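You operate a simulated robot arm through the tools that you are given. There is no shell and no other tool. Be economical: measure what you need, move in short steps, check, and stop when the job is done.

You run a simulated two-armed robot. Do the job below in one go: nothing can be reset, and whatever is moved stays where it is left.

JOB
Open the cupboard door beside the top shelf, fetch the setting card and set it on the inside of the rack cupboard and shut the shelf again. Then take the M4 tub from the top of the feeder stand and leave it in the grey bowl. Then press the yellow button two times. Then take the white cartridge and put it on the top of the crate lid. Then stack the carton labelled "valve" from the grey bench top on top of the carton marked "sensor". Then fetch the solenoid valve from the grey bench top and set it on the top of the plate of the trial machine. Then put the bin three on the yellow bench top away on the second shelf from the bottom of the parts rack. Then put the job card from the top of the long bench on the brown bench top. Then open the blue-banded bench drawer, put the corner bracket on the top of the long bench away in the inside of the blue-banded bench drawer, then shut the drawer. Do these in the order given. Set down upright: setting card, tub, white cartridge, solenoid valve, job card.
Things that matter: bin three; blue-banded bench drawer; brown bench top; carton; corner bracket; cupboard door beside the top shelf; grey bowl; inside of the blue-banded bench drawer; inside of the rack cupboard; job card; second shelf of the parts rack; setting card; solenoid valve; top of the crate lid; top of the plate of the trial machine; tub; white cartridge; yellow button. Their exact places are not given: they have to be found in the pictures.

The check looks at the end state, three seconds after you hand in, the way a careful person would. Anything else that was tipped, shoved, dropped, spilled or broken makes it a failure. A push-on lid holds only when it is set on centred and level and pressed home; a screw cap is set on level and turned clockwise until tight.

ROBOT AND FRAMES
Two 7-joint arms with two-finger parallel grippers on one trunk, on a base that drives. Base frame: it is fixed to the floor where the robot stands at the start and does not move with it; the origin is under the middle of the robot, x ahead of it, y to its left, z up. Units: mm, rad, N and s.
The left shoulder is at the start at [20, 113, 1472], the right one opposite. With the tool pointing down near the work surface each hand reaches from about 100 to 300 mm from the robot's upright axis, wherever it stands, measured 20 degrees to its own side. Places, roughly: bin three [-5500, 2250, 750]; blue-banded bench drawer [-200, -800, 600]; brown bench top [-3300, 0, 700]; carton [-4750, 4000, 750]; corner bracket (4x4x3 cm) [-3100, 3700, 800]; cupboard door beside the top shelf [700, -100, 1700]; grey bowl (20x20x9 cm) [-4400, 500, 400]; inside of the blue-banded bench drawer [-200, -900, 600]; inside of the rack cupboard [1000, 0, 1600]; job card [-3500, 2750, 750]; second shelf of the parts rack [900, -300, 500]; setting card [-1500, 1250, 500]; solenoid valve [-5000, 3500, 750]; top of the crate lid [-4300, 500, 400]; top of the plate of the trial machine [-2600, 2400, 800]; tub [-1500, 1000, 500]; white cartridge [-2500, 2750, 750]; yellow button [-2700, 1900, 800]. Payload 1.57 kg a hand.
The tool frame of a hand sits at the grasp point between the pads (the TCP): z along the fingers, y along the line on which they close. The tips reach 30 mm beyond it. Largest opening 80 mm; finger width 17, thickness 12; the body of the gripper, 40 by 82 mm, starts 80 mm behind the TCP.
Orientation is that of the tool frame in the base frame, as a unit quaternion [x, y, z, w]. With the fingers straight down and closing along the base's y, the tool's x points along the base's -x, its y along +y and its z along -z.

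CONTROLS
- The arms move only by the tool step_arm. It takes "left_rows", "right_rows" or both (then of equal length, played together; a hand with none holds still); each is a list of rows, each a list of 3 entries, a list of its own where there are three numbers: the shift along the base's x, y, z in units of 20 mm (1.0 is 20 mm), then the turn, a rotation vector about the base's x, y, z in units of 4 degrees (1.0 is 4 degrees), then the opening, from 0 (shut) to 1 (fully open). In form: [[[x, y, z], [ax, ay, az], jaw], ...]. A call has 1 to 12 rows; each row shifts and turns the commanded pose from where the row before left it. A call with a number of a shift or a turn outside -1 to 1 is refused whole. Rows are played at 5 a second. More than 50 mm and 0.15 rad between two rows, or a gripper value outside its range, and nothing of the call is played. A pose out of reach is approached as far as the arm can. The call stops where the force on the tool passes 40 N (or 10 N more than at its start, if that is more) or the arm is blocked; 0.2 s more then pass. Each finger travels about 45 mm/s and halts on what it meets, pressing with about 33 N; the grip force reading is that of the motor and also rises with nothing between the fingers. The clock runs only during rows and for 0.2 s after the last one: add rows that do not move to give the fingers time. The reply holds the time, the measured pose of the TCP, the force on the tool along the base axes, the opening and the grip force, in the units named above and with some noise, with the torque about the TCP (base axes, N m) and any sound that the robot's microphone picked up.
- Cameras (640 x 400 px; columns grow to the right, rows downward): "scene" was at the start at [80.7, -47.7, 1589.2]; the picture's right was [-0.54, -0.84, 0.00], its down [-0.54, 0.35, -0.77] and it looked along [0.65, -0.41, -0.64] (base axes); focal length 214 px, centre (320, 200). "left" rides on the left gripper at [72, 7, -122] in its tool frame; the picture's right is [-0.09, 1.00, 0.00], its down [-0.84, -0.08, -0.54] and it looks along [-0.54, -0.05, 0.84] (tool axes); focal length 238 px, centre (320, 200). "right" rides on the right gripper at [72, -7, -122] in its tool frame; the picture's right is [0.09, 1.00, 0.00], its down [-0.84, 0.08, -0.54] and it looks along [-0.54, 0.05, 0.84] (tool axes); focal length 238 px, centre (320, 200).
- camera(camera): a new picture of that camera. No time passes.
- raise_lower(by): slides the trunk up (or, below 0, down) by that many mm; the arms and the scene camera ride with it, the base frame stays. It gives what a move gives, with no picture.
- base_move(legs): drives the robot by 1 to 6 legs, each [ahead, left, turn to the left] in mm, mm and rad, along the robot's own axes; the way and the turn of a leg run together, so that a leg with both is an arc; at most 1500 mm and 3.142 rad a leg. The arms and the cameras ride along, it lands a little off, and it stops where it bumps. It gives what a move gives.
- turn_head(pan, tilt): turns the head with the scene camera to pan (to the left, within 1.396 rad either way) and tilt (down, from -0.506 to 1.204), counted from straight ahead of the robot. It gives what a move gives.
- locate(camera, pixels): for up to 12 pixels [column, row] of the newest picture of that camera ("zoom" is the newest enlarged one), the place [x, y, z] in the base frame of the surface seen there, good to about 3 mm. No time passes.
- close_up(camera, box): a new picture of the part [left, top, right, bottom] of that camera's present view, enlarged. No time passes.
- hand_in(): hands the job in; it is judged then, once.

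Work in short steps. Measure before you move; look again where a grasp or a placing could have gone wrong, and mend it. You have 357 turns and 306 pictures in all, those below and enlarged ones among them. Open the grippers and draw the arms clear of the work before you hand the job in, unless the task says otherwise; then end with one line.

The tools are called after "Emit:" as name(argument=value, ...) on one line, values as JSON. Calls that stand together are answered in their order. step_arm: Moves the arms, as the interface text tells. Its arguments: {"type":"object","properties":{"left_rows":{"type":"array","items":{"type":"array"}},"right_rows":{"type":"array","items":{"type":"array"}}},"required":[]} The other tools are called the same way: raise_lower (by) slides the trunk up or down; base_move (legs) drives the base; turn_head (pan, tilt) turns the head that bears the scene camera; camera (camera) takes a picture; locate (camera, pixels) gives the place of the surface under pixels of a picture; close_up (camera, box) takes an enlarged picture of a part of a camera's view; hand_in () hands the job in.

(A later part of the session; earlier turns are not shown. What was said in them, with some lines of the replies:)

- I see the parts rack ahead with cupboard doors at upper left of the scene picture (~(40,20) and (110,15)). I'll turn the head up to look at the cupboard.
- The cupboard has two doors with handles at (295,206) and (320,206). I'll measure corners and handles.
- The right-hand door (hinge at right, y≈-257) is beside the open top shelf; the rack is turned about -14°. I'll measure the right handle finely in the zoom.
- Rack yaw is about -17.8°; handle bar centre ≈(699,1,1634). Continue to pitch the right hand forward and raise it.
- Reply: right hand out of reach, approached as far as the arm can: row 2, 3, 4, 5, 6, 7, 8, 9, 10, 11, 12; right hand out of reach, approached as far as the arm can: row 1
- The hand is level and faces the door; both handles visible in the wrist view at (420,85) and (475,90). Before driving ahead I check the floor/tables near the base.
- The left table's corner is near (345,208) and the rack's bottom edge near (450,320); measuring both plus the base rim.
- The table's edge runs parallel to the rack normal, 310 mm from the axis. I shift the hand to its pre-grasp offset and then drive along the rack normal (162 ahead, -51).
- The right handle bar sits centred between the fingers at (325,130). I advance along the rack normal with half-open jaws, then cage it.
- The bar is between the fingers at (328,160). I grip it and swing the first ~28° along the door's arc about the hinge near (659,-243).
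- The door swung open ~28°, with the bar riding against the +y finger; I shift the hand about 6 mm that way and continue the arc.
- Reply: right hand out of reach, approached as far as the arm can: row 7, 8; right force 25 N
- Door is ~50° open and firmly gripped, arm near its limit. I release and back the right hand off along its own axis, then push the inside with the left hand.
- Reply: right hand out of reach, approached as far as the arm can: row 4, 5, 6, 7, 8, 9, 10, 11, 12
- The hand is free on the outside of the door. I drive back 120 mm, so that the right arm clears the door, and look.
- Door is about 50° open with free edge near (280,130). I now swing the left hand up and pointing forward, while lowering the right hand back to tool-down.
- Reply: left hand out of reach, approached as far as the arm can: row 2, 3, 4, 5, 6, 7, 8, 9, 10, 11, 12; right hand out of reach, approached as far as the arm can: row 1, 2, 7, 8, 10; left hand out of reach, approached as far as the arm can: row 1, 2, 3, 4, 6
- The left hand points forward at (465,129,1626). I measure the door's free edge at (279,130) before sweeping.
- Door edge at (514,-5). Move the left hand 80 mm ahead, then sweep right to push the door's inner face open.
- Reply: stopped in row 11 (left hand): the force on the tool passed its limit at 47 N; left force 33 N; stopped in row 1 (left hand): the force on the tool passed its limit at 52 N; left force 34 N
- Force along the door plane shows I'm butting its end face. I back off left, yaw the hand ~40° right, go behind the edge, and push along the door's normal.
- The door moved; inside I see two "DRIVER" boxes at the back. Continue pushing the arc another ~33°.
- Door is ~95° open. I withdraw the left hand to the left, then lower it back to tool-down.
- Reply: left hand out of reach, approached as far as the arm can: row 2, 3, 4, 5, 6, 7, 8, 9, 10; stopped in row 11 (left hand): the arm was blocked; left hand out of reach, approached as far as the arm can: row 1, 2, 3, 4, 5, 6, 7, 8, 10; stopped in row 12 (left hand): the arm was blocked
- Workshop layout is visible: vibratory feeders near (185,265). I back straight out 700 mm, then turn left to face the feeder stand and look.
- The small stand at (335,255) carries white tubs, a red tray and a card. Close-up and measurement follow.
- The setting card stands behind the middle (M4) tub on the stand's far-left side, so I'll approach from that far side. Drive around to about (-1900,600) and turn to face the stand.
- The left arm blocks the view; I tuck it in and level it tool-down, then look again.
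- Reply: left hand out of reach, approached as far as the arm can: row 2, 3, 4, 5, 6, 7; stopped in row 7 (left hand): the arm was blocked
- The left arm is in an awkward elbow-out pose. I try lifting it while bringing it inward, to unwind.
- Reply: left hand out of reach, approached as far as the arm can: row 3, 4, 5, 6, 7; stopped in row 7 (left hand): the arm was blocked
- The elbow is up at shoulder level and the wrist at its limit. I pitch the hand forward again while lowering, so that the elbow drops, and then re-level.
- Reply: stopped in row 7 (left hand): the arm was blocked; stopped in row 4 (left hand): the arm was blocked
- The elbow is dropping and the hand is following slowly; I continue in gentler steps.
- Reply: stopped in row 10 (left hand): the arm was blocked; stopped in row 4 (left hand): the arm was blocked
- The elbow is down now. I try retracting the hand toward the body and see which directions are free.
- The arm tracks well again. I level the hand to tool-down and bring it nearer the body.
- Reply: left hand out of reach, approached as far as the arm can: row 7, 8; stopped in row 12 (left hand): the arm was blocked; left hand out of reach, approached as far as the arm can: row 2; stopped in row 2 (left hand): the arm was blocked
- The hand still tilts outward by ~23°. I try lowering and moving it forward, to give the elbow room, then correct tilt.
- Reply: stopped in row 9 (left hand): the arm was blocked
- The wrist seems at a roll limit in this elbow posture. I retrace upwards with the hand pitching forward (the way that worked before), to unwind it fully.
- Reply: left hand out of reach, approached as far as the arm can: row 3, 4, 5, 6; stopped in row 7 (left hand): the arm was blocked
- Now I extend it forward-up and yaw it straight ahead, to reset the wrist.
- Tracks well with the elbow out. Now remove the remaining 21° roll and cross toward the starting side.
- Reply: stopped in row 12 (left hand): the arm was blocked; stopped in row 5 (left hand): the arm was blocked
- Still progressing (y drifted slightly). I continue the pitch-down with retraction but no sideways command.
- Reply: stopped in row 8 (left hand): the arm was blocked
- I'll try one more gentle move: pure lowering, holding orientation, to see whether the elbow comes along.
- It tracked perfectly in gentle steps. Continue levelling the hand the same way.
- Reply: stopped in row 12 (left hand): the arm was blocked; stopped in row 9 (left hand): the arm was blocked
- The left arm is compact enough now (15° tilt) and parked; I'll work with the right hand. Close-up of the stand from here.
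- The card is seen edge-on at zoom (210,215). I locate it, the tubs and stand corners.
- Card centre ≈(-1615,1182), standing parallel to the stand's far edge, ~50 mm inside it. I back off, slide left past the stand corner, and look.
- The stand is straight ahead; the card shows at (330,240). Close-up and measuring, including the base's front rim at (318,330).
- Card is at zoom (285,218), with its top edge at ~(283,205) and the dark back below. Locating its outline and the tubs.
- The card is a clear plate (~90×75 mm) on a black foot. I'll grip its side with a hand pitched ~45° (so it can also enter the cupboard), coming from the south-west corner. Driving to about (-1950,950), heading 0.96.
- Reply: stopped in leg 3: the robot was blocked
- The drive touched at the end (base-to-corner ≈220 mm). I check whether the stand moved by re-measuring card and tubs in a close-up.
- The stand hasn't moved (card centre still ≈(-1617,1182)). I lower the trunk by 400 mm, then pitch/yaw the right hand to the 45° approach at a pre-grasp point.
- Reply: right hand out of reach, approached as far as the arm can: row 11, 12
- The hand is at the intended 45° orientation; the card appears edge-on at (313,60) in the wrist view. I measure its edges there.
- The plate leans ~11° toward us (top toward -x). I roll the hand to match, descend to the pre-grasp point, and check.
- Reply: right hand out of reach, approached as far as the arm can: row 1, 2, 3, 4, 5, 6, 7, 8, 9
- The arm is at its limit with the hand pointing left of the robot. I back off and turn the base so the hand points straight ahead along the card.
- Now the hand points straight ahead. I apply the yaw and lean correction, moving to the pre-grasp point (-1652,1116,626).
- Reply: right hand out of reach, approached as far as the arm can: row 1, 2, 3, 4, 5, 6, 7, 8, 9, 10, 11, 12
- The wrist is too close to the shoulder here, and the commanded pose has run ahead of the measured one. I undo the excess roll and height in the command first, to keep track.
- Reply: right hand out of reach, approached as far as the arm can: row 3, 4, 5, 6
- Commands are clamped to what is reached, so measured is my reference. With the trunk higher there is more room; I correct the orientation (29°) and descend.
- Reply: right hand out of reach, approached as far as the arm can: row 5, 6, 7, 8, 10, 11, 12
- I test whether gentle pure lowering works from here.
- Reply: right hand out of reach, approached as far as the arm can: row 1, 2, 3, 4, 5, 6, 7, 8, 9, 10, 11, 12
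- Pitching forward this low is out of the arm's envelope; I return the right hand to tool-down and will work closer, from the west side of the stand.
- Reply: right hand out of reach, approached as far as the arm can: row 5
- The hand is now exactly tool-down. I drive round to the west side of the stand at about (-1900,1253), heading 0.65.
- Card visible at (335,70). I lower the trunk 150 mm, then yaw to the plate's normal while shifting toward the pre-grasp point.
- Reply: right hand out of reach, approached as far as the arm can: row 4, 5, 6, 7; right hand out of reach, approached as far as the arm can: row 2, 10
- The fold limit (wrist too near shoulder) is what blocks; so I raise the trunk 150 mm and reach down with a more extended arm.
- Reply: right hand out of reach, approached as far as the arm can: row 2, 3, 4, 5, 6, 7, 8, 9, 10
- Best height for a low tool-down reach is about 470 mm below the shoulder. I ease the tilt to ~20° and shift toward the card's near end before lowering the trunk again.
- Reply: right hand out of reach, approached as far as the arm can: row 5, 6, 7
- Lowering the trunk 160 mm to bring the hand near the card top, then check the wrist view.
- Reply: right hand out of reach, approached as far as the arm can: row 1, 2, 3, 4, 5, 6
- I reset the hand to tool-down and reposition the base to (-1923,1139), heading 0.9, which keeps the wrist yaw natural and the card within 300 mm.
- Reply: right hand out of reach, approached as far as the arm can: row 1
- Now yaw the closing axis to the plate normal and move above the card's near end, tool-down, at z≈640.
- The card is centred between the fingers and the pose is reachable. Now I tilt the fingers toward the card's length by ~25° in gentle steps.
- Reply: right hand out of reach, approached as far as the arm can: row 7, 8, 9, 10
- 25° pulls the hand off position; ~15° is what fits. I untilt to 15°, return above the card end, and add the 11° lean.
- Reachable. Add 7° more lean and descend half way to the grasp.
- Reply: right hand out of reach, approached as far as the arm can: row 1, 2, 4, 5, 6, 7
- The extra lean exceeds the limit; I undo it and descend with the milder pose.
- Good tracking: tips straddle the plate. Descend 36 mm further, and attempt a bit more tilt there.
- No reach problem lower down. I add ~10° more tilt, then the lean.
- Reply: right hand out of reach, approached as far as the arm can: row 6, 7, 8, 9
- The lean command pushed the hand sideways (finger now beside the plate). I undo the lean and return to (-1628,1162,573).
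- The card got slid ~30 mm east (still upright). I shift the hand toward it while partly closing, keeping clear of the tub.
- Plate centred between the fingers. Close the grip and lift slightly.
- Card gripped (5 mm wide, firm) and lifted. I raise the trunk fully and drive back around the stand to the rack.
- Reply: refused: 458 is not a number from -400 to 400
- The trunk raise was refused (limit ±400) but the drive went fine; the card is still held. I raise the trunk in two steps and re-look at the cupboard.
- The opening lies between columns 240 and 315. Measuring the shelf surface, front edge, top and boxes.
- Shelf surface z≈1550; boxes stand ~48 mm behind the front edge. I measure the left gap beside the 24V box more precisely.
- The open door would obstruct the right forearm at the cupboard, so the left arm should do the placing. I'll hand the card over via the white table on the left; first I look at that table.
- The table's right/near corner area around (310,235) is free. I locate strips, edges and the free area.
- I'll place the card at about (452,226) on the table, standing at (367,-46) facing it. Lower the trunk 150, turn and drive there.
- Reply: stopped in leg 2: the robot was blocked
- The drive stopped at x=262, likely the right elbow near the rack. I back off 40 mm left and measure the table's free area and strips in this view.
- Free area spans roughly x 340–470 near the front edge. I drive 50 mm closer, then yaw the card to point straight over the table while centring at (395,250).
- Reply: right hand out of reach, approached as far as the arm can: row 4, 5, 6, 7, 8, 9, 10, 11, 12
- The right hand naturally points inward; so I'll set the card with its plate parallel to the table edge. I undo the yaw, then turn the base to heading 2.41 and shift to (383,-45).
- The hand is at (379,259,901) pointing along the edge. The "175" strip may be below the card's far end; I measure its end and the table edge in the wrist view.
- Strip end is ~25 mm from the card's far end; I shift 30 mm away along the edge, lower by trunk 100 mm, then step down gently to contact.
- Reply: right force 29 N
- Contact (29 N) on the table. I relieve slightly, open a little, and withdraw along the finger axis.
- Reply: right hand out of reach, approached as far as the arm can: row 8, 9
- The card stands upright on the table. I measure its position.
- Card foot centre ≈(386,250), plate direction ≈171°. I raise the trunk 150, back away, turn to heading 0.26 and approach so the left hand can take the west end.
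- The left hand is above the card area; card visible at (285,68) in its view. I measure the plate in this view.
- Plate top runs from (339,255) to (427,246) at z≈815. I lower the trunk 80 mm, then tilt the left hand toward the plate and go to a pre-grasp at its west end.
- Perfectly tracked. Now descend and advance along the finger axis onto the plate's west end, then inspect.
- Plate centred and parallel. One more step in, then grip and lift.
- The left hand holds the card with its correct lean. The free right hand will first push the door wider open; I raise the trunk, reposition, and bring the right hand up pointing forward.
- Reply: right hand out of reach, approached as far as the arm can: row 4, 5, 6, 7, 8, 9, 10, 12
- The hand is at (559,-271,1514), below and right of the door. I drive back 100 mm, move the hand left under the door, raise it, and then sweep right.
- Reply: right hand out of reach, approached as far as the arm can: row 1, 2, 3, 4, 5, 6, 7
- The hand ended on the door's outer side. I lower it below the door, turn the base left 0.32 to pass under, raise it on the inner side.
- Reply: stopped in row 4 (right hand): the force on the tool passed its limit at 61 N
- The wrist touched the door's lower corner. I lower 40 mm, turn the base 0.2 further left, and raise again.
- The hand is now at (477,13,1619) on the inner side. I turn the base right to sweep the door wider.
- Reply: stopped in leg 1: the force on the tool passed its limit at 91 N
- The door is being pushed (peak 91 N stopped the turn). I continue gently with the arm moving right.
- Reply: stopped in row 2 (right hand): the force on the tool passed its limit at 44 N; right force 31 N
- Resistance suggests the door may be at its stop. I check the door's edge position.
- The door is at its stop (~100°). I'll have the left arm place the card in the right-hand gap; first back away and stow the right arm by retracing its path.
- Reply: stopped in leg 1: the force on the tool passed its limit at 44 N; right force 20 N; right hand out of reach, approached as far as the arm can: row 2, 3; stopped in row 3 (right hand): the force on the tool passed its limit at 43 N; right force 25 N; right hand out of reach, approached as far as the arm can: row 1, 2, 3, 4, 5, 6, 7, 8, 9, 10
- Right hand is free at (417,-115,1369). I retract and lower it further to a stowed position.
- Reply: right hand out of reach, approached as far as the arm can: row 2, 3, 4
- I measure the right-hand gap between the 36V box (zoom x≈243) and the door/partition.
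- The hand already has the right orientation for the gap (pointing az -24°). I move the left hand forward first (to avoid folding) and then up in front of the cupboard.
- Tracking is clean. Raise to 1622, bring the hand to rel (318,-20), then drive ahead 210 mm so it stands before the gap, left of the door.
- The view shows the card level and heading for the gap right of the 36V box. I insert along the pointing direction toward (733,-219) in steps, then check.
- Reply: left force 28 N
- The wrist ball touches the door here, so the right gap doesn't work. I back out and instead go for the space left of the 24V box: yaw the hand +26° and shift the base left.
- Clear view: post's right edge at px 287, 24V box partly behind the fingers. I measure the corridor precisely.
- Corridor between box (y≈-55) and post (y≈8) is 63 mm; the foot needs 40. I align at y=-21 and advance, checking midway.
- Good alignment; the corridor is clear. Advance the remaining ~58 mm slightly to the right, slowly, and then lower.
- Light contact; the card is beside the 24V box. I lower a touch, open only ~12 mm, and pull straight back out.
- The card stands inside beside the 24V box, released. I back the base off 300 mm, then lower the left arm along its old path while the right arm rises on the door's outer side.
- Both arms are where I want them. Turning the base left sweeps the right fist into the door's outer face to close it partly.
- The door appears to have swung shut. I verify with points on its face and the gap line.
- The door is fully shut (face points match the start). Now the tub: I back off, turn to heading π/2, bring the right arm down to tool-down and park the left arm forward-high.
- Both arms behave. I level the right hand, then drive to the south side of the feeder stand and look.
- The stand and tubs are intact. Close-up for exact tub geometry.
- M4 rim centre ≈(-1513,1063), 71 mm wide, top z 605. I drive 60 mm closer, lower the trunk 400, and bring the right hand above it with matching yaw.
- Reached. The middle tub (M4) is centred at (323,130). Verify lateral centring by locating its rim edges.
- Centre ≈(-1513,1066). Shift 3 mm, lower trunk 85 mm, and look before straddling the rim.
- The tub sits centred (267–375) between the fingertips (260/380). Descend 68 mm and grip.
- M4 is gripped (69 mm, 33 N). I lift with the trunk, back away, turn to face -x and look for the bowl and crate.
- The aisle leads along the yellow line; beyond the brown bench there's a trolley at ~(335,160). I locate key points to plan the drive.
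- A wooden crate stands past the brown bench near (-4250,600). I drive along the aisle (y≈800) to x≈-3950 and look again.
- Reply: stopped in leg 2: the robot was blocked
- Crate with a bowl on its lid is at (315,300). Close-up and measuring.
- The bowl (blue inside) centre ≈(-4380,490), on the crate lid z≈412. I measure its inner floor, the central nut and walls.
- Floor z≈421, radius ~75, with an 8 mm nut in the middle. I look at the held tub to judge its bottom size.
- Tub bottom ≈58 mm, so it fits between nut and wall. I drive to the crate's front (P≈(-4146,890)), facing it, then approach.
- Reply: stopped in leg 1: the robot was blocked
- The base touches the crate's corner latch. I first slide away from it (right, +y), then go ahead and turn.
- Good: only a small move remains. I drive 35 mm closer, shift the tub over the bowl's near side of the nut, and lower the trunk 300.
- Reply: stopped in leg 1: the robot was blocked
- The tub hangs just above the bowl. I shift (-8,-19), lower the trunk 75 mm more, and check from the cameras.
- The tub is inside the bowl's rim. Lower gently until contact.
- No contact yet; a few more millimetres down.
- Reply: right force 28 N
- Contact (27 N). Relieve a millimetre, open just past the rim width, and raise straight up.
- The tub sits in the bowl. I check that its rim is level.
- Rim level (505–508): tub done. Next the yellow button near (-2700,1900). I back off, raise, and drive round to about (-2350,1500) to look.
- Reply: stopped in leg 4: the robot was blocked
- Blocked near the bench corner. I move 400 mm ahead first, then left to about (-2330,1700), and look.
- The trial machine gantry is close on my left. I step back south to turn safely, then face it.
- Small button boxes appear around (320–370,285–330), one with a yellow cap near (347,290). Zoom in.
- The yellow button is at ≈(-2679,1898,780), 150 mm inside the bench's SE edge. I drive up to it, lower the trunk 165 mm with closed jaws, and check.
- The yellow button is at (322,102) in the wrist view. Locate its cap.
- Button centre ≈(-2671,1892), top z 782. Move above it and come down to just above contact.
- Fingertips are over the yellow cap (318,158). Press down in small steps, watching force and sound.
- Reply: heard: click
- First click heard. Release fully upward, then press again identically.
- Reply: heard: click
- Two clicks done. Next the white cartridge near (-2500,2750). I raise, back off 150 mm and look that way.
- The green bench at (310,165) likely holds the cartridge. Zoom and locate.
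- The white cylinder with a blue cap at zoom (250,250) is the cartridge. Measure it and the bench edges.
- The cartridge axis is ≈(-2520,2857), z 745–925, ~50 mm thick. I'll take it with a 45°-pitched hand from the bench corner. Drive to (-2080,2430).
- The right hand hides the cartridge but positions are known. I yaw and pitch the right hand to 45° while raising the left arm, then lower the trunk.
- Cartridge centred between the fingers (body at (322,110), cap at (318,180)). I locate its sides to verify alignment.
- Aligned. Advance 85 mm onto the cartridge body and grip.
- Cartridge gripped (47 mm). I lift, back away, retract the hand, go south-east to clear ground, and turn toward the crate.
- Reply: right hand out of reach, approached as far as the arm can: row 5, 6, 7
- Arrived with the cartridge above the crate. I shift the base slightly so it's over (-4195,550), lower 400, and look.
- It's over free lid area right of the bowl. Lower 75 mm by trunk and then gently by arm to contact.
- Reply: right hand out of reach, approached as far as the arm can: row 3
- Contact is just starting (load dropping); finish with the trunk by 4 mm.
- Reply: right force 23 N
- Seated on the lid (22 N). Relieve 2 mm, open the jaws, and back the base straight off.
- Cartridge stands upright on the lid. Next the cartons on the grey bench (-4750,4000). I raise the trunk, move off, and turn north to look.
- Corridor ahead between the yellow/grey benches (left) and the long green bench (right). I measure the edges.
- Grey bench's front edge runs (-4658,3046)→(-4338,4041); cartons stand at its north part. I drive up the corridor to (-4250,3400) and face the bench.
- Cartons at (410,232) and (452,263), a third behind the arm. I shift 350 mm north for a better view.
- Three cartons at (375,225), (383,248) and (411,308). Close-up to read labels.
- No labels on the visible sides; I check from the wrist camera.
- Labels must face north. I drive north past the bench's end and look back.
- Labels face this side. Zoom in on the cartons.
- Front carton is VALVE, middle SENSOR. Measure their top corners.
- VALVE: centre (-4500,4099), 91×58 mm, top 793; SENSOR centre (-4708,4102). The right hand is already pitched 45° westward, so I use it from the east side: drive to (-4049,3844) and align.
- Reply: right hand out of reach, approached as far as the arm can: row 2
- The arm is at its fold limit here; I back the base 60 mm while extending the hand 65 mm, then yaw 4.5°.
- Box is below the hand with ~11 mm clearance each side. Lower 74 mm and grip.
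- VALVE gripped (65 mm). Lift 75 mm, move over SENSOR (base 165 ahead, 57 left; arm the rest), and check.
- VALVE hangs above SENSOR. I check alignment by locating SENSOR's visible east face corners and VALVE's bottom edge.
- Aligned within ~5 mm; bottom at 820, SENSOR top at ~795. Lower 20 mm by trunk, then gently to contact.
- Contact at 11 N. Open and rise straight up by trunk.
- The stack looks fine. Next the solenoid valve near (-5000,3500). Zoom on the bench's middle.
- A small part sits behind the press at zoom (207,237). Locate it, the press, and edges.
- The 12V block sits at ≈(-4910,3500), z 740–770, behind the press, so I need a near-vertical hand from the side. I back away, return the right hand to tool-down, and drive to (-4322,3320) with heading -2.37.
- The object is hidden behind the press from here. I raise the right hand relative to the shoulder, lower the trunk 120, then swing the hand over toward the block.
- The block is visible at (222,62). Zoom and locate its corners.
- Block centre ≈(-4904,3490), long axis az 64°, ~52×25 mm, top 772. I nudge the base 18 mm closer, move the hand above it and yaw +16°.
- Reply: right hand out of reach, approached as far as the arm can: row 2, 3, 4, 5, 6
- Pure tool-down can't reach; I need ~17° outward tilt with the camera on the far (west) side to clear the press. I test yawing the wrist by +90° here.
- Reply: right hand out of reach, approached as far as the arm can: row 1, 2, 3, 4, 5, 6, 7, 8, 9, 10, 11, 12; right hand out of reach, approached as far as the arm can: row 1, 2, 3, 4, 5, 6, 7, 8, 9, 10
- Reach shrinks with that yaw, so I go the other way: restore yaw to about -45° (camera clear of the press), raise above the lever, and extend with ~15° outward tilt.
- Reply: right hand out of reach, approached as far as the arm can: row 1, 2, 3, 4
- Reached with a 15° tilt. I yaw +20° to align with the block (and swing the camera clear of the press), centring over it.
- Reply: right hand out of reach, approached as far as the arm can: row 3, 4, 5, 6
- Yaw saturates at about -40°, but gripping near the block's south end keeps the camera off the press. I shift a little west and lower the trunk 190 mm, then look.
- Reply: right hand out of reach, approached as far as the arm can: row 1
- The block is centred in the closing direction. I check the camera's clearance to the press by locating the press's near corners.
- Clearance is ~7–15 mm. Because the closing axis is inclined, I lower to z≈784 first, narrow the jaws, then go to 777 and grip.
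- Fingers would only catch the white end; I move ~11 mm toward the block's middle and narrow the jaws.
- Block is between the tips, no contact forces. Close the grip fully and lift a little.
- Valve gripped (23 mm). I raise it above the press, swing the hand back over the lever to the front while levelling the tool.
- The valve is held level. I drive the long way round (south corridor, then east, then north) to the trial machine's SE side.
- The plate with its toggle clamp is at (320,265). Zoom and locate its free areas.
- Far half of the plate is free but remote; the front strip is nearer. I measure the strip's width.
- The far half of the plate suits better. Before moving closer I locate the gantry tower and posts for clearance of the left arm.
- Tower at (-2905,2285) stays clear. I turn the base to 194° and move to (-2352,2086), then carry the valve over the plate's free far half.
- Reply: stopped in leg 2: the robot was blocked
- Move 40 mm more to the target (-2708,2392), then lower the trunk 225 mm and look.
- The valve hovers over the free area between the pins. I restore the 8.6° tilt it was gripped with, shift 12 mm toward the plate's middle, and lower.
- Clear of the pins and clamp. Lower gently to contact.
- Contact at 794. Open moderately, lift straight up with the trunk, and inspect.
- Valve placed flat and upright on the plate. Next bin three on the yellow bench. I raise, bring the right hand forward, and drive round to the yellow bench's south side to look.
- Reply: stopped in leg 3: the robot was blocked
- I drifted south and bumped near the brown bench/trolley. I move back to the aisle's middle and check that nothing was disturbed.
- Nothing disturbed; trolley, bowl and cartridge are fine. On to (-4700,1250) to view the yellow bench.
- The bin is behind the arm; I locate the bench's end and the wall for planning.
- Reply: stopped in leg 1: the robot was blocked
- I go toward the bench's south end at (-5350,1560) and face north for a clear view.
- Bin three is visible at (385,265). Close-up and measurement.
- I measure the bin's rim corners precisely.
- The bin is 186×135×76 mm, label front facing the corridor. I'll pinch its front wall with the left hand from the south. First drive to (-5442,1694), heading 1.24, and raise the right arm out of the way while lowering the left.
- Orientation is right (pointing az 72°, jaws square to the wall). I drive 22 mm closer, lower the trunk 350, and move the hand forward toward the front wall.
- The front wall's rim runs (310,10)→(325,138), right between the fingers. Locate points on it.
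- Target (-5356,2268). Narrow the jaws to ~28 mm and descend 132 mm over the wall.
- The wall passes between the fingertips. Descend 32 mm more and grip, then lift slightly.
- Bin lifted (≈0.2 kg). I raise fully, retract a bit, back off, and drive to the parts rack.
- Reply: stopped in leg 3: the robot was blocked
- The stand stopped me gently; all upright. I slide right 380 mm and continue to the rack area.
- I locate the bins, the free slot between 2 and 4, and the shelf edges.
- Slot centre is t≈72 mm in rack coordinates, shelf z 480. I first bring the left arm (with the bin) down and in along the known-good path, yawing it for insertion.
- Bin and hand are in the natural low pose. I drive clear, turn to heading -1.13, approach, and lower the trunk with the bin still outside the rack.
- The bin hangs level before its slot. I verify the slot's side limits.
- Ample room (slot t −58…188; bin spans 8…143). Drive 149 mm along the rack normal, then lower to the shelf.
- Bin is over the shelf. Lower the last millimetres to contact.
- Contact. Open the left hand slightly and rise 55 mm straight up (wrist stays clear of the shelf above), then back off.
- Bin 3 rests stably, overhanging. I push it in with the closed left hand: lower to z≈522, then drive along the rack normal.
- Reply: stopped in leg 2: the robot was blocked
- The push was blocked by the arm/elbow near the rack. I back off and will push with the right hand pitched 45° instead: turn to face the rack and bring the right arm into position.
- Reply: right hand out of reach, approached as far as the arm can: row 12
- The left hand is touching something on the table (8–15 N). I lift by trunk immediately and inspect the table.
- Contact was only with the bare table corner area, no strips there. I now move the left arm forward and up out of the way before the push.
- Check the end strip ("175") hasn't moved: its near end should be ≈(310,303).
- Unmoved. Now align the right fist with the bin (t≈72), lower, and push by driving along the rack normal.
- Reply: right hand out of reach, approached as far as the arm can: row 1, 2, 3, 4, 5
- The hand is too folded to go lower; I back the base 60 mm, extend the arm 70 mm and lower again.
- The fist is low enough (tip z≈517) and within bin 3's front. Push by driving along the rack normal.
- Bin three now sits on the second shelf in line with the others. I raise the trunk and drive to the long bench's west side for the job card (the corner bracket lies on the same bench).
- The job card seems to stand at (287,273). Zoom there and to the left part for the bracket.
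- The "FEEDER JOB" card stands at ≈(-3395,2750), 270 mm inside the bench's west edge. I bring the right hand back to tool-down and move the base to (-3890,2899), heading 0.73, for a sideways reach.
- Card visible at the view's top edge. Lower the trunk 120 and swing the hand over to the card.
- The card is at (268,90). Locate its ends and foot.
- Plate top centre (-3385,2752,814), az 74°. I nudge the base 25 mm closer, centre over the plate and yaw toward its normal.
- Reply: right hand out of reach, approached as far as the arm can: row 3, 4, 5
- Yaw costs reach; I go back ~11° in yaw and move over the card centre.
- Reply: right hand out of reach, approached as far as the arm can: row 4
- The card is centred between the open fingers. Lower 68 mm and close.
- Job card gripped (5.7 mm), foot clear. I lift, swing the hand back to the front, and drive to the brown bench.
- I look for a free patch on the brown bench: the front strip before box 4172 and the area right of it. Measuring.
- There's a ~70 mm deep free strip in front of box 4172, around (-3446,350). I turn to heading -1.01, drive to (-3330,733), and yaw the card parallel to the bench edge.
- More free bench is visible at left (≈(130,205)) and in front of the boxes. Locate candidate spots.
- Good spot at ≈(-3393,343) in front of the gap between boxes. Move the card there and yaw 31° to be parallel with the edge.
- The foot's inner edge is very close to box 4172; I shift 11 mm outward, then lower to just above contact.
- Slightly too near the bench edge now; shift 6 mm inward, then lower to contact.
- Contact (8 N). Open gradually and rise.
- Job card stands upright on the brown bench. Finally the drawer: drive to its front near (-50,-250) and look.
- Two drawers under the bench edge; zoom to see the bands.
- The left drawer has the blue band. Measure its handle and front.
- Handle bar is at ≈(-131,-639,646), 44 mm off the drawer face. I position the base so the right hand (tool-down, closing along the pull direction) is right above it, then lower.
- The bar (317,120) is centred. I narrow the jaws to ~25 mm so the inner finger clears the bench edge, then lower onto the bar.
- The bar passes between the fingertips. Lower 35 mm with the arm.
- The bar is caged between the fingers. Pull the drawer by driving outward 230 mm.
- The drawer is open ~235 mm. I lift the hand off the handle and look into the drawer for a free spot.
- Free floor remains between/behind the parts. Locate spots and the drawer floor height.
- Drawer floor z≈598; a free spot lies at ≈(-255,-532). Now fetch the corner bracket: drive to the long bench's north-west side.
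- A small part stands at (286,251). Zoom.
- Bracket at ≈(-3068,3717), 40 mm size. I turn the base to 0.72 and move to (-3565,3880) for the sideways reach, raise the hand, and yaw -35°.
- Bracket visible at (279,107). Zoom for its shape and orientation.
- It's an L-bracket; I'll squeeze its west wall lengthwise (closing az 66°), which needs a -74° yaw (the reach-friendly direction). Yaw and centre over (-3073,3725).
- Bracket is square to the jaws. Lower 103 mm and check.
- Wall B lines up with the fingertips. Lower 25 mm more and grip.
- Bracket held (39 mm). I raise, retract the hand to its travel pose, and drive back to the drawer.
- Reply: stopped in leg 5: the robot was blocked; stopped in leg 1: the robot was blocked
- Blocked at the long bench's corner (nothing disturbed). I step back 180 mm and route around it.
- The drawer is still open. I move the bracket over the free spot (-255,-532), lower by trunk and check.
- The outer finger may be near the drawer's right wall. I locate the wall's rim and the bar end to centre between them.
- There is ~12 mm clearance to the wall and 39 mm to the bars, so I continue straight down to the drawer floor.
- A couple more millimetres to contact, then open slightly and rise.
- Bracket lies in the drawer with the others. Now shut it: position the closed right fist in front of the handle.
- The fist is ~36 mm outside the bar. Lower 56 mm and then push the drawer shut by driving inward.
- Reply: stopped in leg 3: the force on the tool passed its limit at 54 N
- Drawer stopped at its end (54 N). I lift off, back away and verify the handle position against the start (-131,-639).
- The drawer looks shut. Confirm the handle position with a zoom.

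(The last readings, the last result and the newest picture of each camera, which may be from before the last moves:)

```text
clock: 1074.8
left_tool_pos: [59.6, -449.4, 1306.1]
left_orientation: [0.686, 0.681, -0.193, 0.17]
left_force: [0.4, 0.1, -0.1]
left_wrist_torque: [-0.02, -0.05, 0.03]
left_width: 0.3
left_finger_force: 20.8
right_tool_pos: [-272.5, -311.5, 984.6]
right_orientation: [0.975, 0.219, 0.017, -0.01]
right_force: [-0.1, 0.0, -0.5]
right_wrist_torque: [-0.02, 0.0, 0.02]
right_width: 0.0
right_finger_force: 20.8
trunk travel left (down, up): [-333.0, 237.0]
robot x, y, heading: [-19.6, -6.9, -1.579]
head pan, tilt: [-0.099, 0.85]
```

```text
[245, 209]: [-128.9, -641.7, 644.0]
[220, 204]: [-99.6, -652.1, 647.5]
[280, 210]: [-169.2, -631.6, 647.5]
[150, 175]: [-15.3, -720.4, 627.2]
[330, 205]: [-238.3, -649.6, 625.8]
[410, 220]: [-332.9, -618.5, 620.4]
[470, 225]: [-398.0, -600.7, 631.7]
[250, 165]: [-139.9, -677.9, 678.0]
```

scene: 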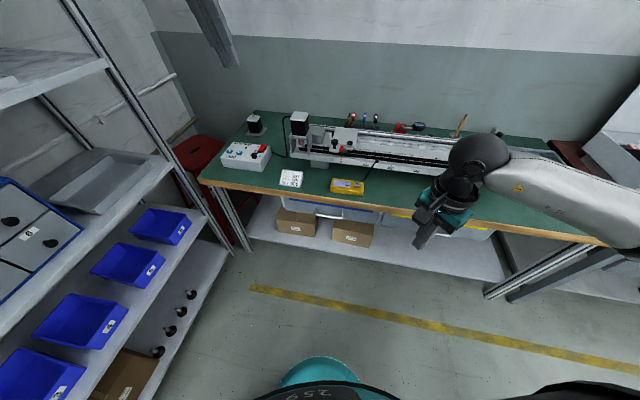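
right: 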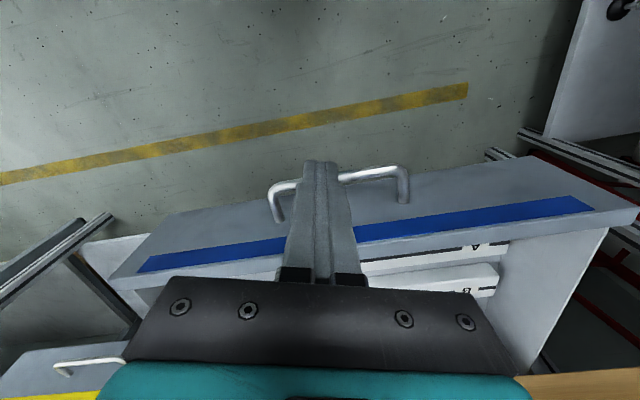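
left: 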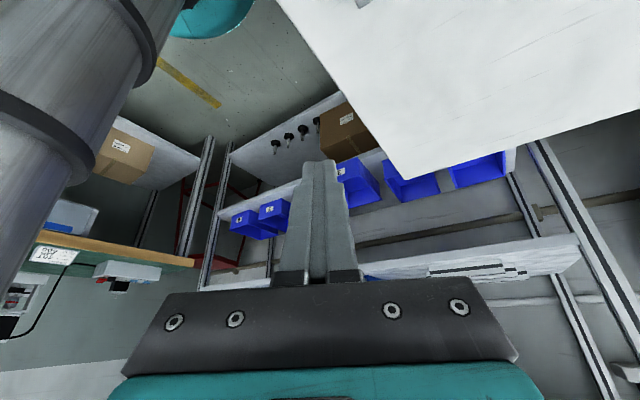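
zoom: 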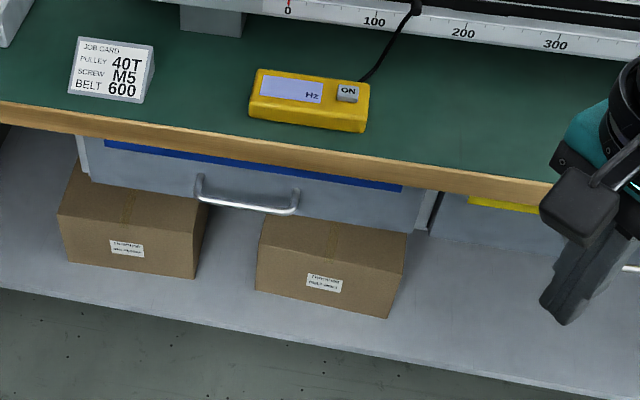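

The handle is back at its closed position. I open both grippers, arms clear of the work.

Emit:
step_arm(left_rows=[[[0, 0, 0], [0, 0, 0], 1], [[0, 0, 0], [0, 0, 0], 1], [[0, 0, 0], [0, 0, 0], 1], [[0, 0, 0], [0, 0, 0], 1], [[0, 0, 0], [0, 0, 0], 1]], right_rows=[[[0, 0, 0], [0, 0, 0], 1], [[0, 0, 0], [0, 0, 0], 1], [[0, 0, 0], [0, 0, 0], 1], [[0, 0, 0], [0, 0, 0], 1], [[0, 0, 0], [0, 0, 0], 1]])

Emit:
turn_head(pan=1.35, tilt=0.5)

Emit:
camera(camera="scene")

```text
clock: 1076.0
left_tool_pos: [59.6, -449.5, 1304.5]
left_orientation: [0.685, 0.682, -0.194, 0.17]
left_force: [0.1, -0.4, 0.5]
left_wrist_torque: [0.01, -0.01, -0.03]
left_width: 79.7
left_finger_force: 0.1
right_tool_pos: [-273.4, -311.7, 984.5]
right_orientation: [0.976, 0.218, 0.016, -0.011]
right_force: [0.5, -0.3, 0.1]
right_wrist_torque: [0.02, 0.03, -0.03]
right_width: 80.1
right_finger_force: 0.0
trunk travel left (down, up): [-333.0, 237.0]
robot x, y, heading: [-22.3, -8.6, -1.576]
head pan, tilt: [-0.099, 0.85]
```

```text
clock: 1077.5
left_tool_pos: [60.4, -448.8, 1305.2]
left_orientation: [0.685, 0.682, -0.194, 0.169]
left_force: [-0.6, 0.5, -0.6]
left_wrist_torque: [-0.02, 0.0, 0.03]
left_width: 80.0
left_finger_force: 0.0
right_tool_pos: [-271.9, -312.2, 984.5]
right_orientation: [0.976, 0.218, 0.016, -0.01]
right_force: [-0.4, -0.4, -0.3]
right_wrist_torque: [-0.02, 0.03, -0.02]
right_width: 80.1
right_finger_force: 0.0
trunk travel left (down, up): [-333.0, 237.0]
robot x, y, heading: [-22.5, -10.7, -1.578]
head pan, tilt: [1.349, 0.499]
```

```text
67 pictures are left
```

scene: 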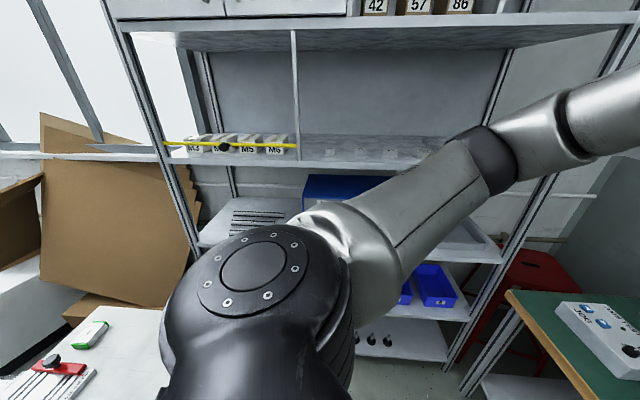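

Rack, cupboard doors and table all look in order; everything is done, so I hand in.

Emit:
hand_in()

```text
The job is handed in.
```

All nine tasks are done in the order given and the job is handed in; the only thing I could not check afterwards is the setting card, because the cupboard door is now shut on it.
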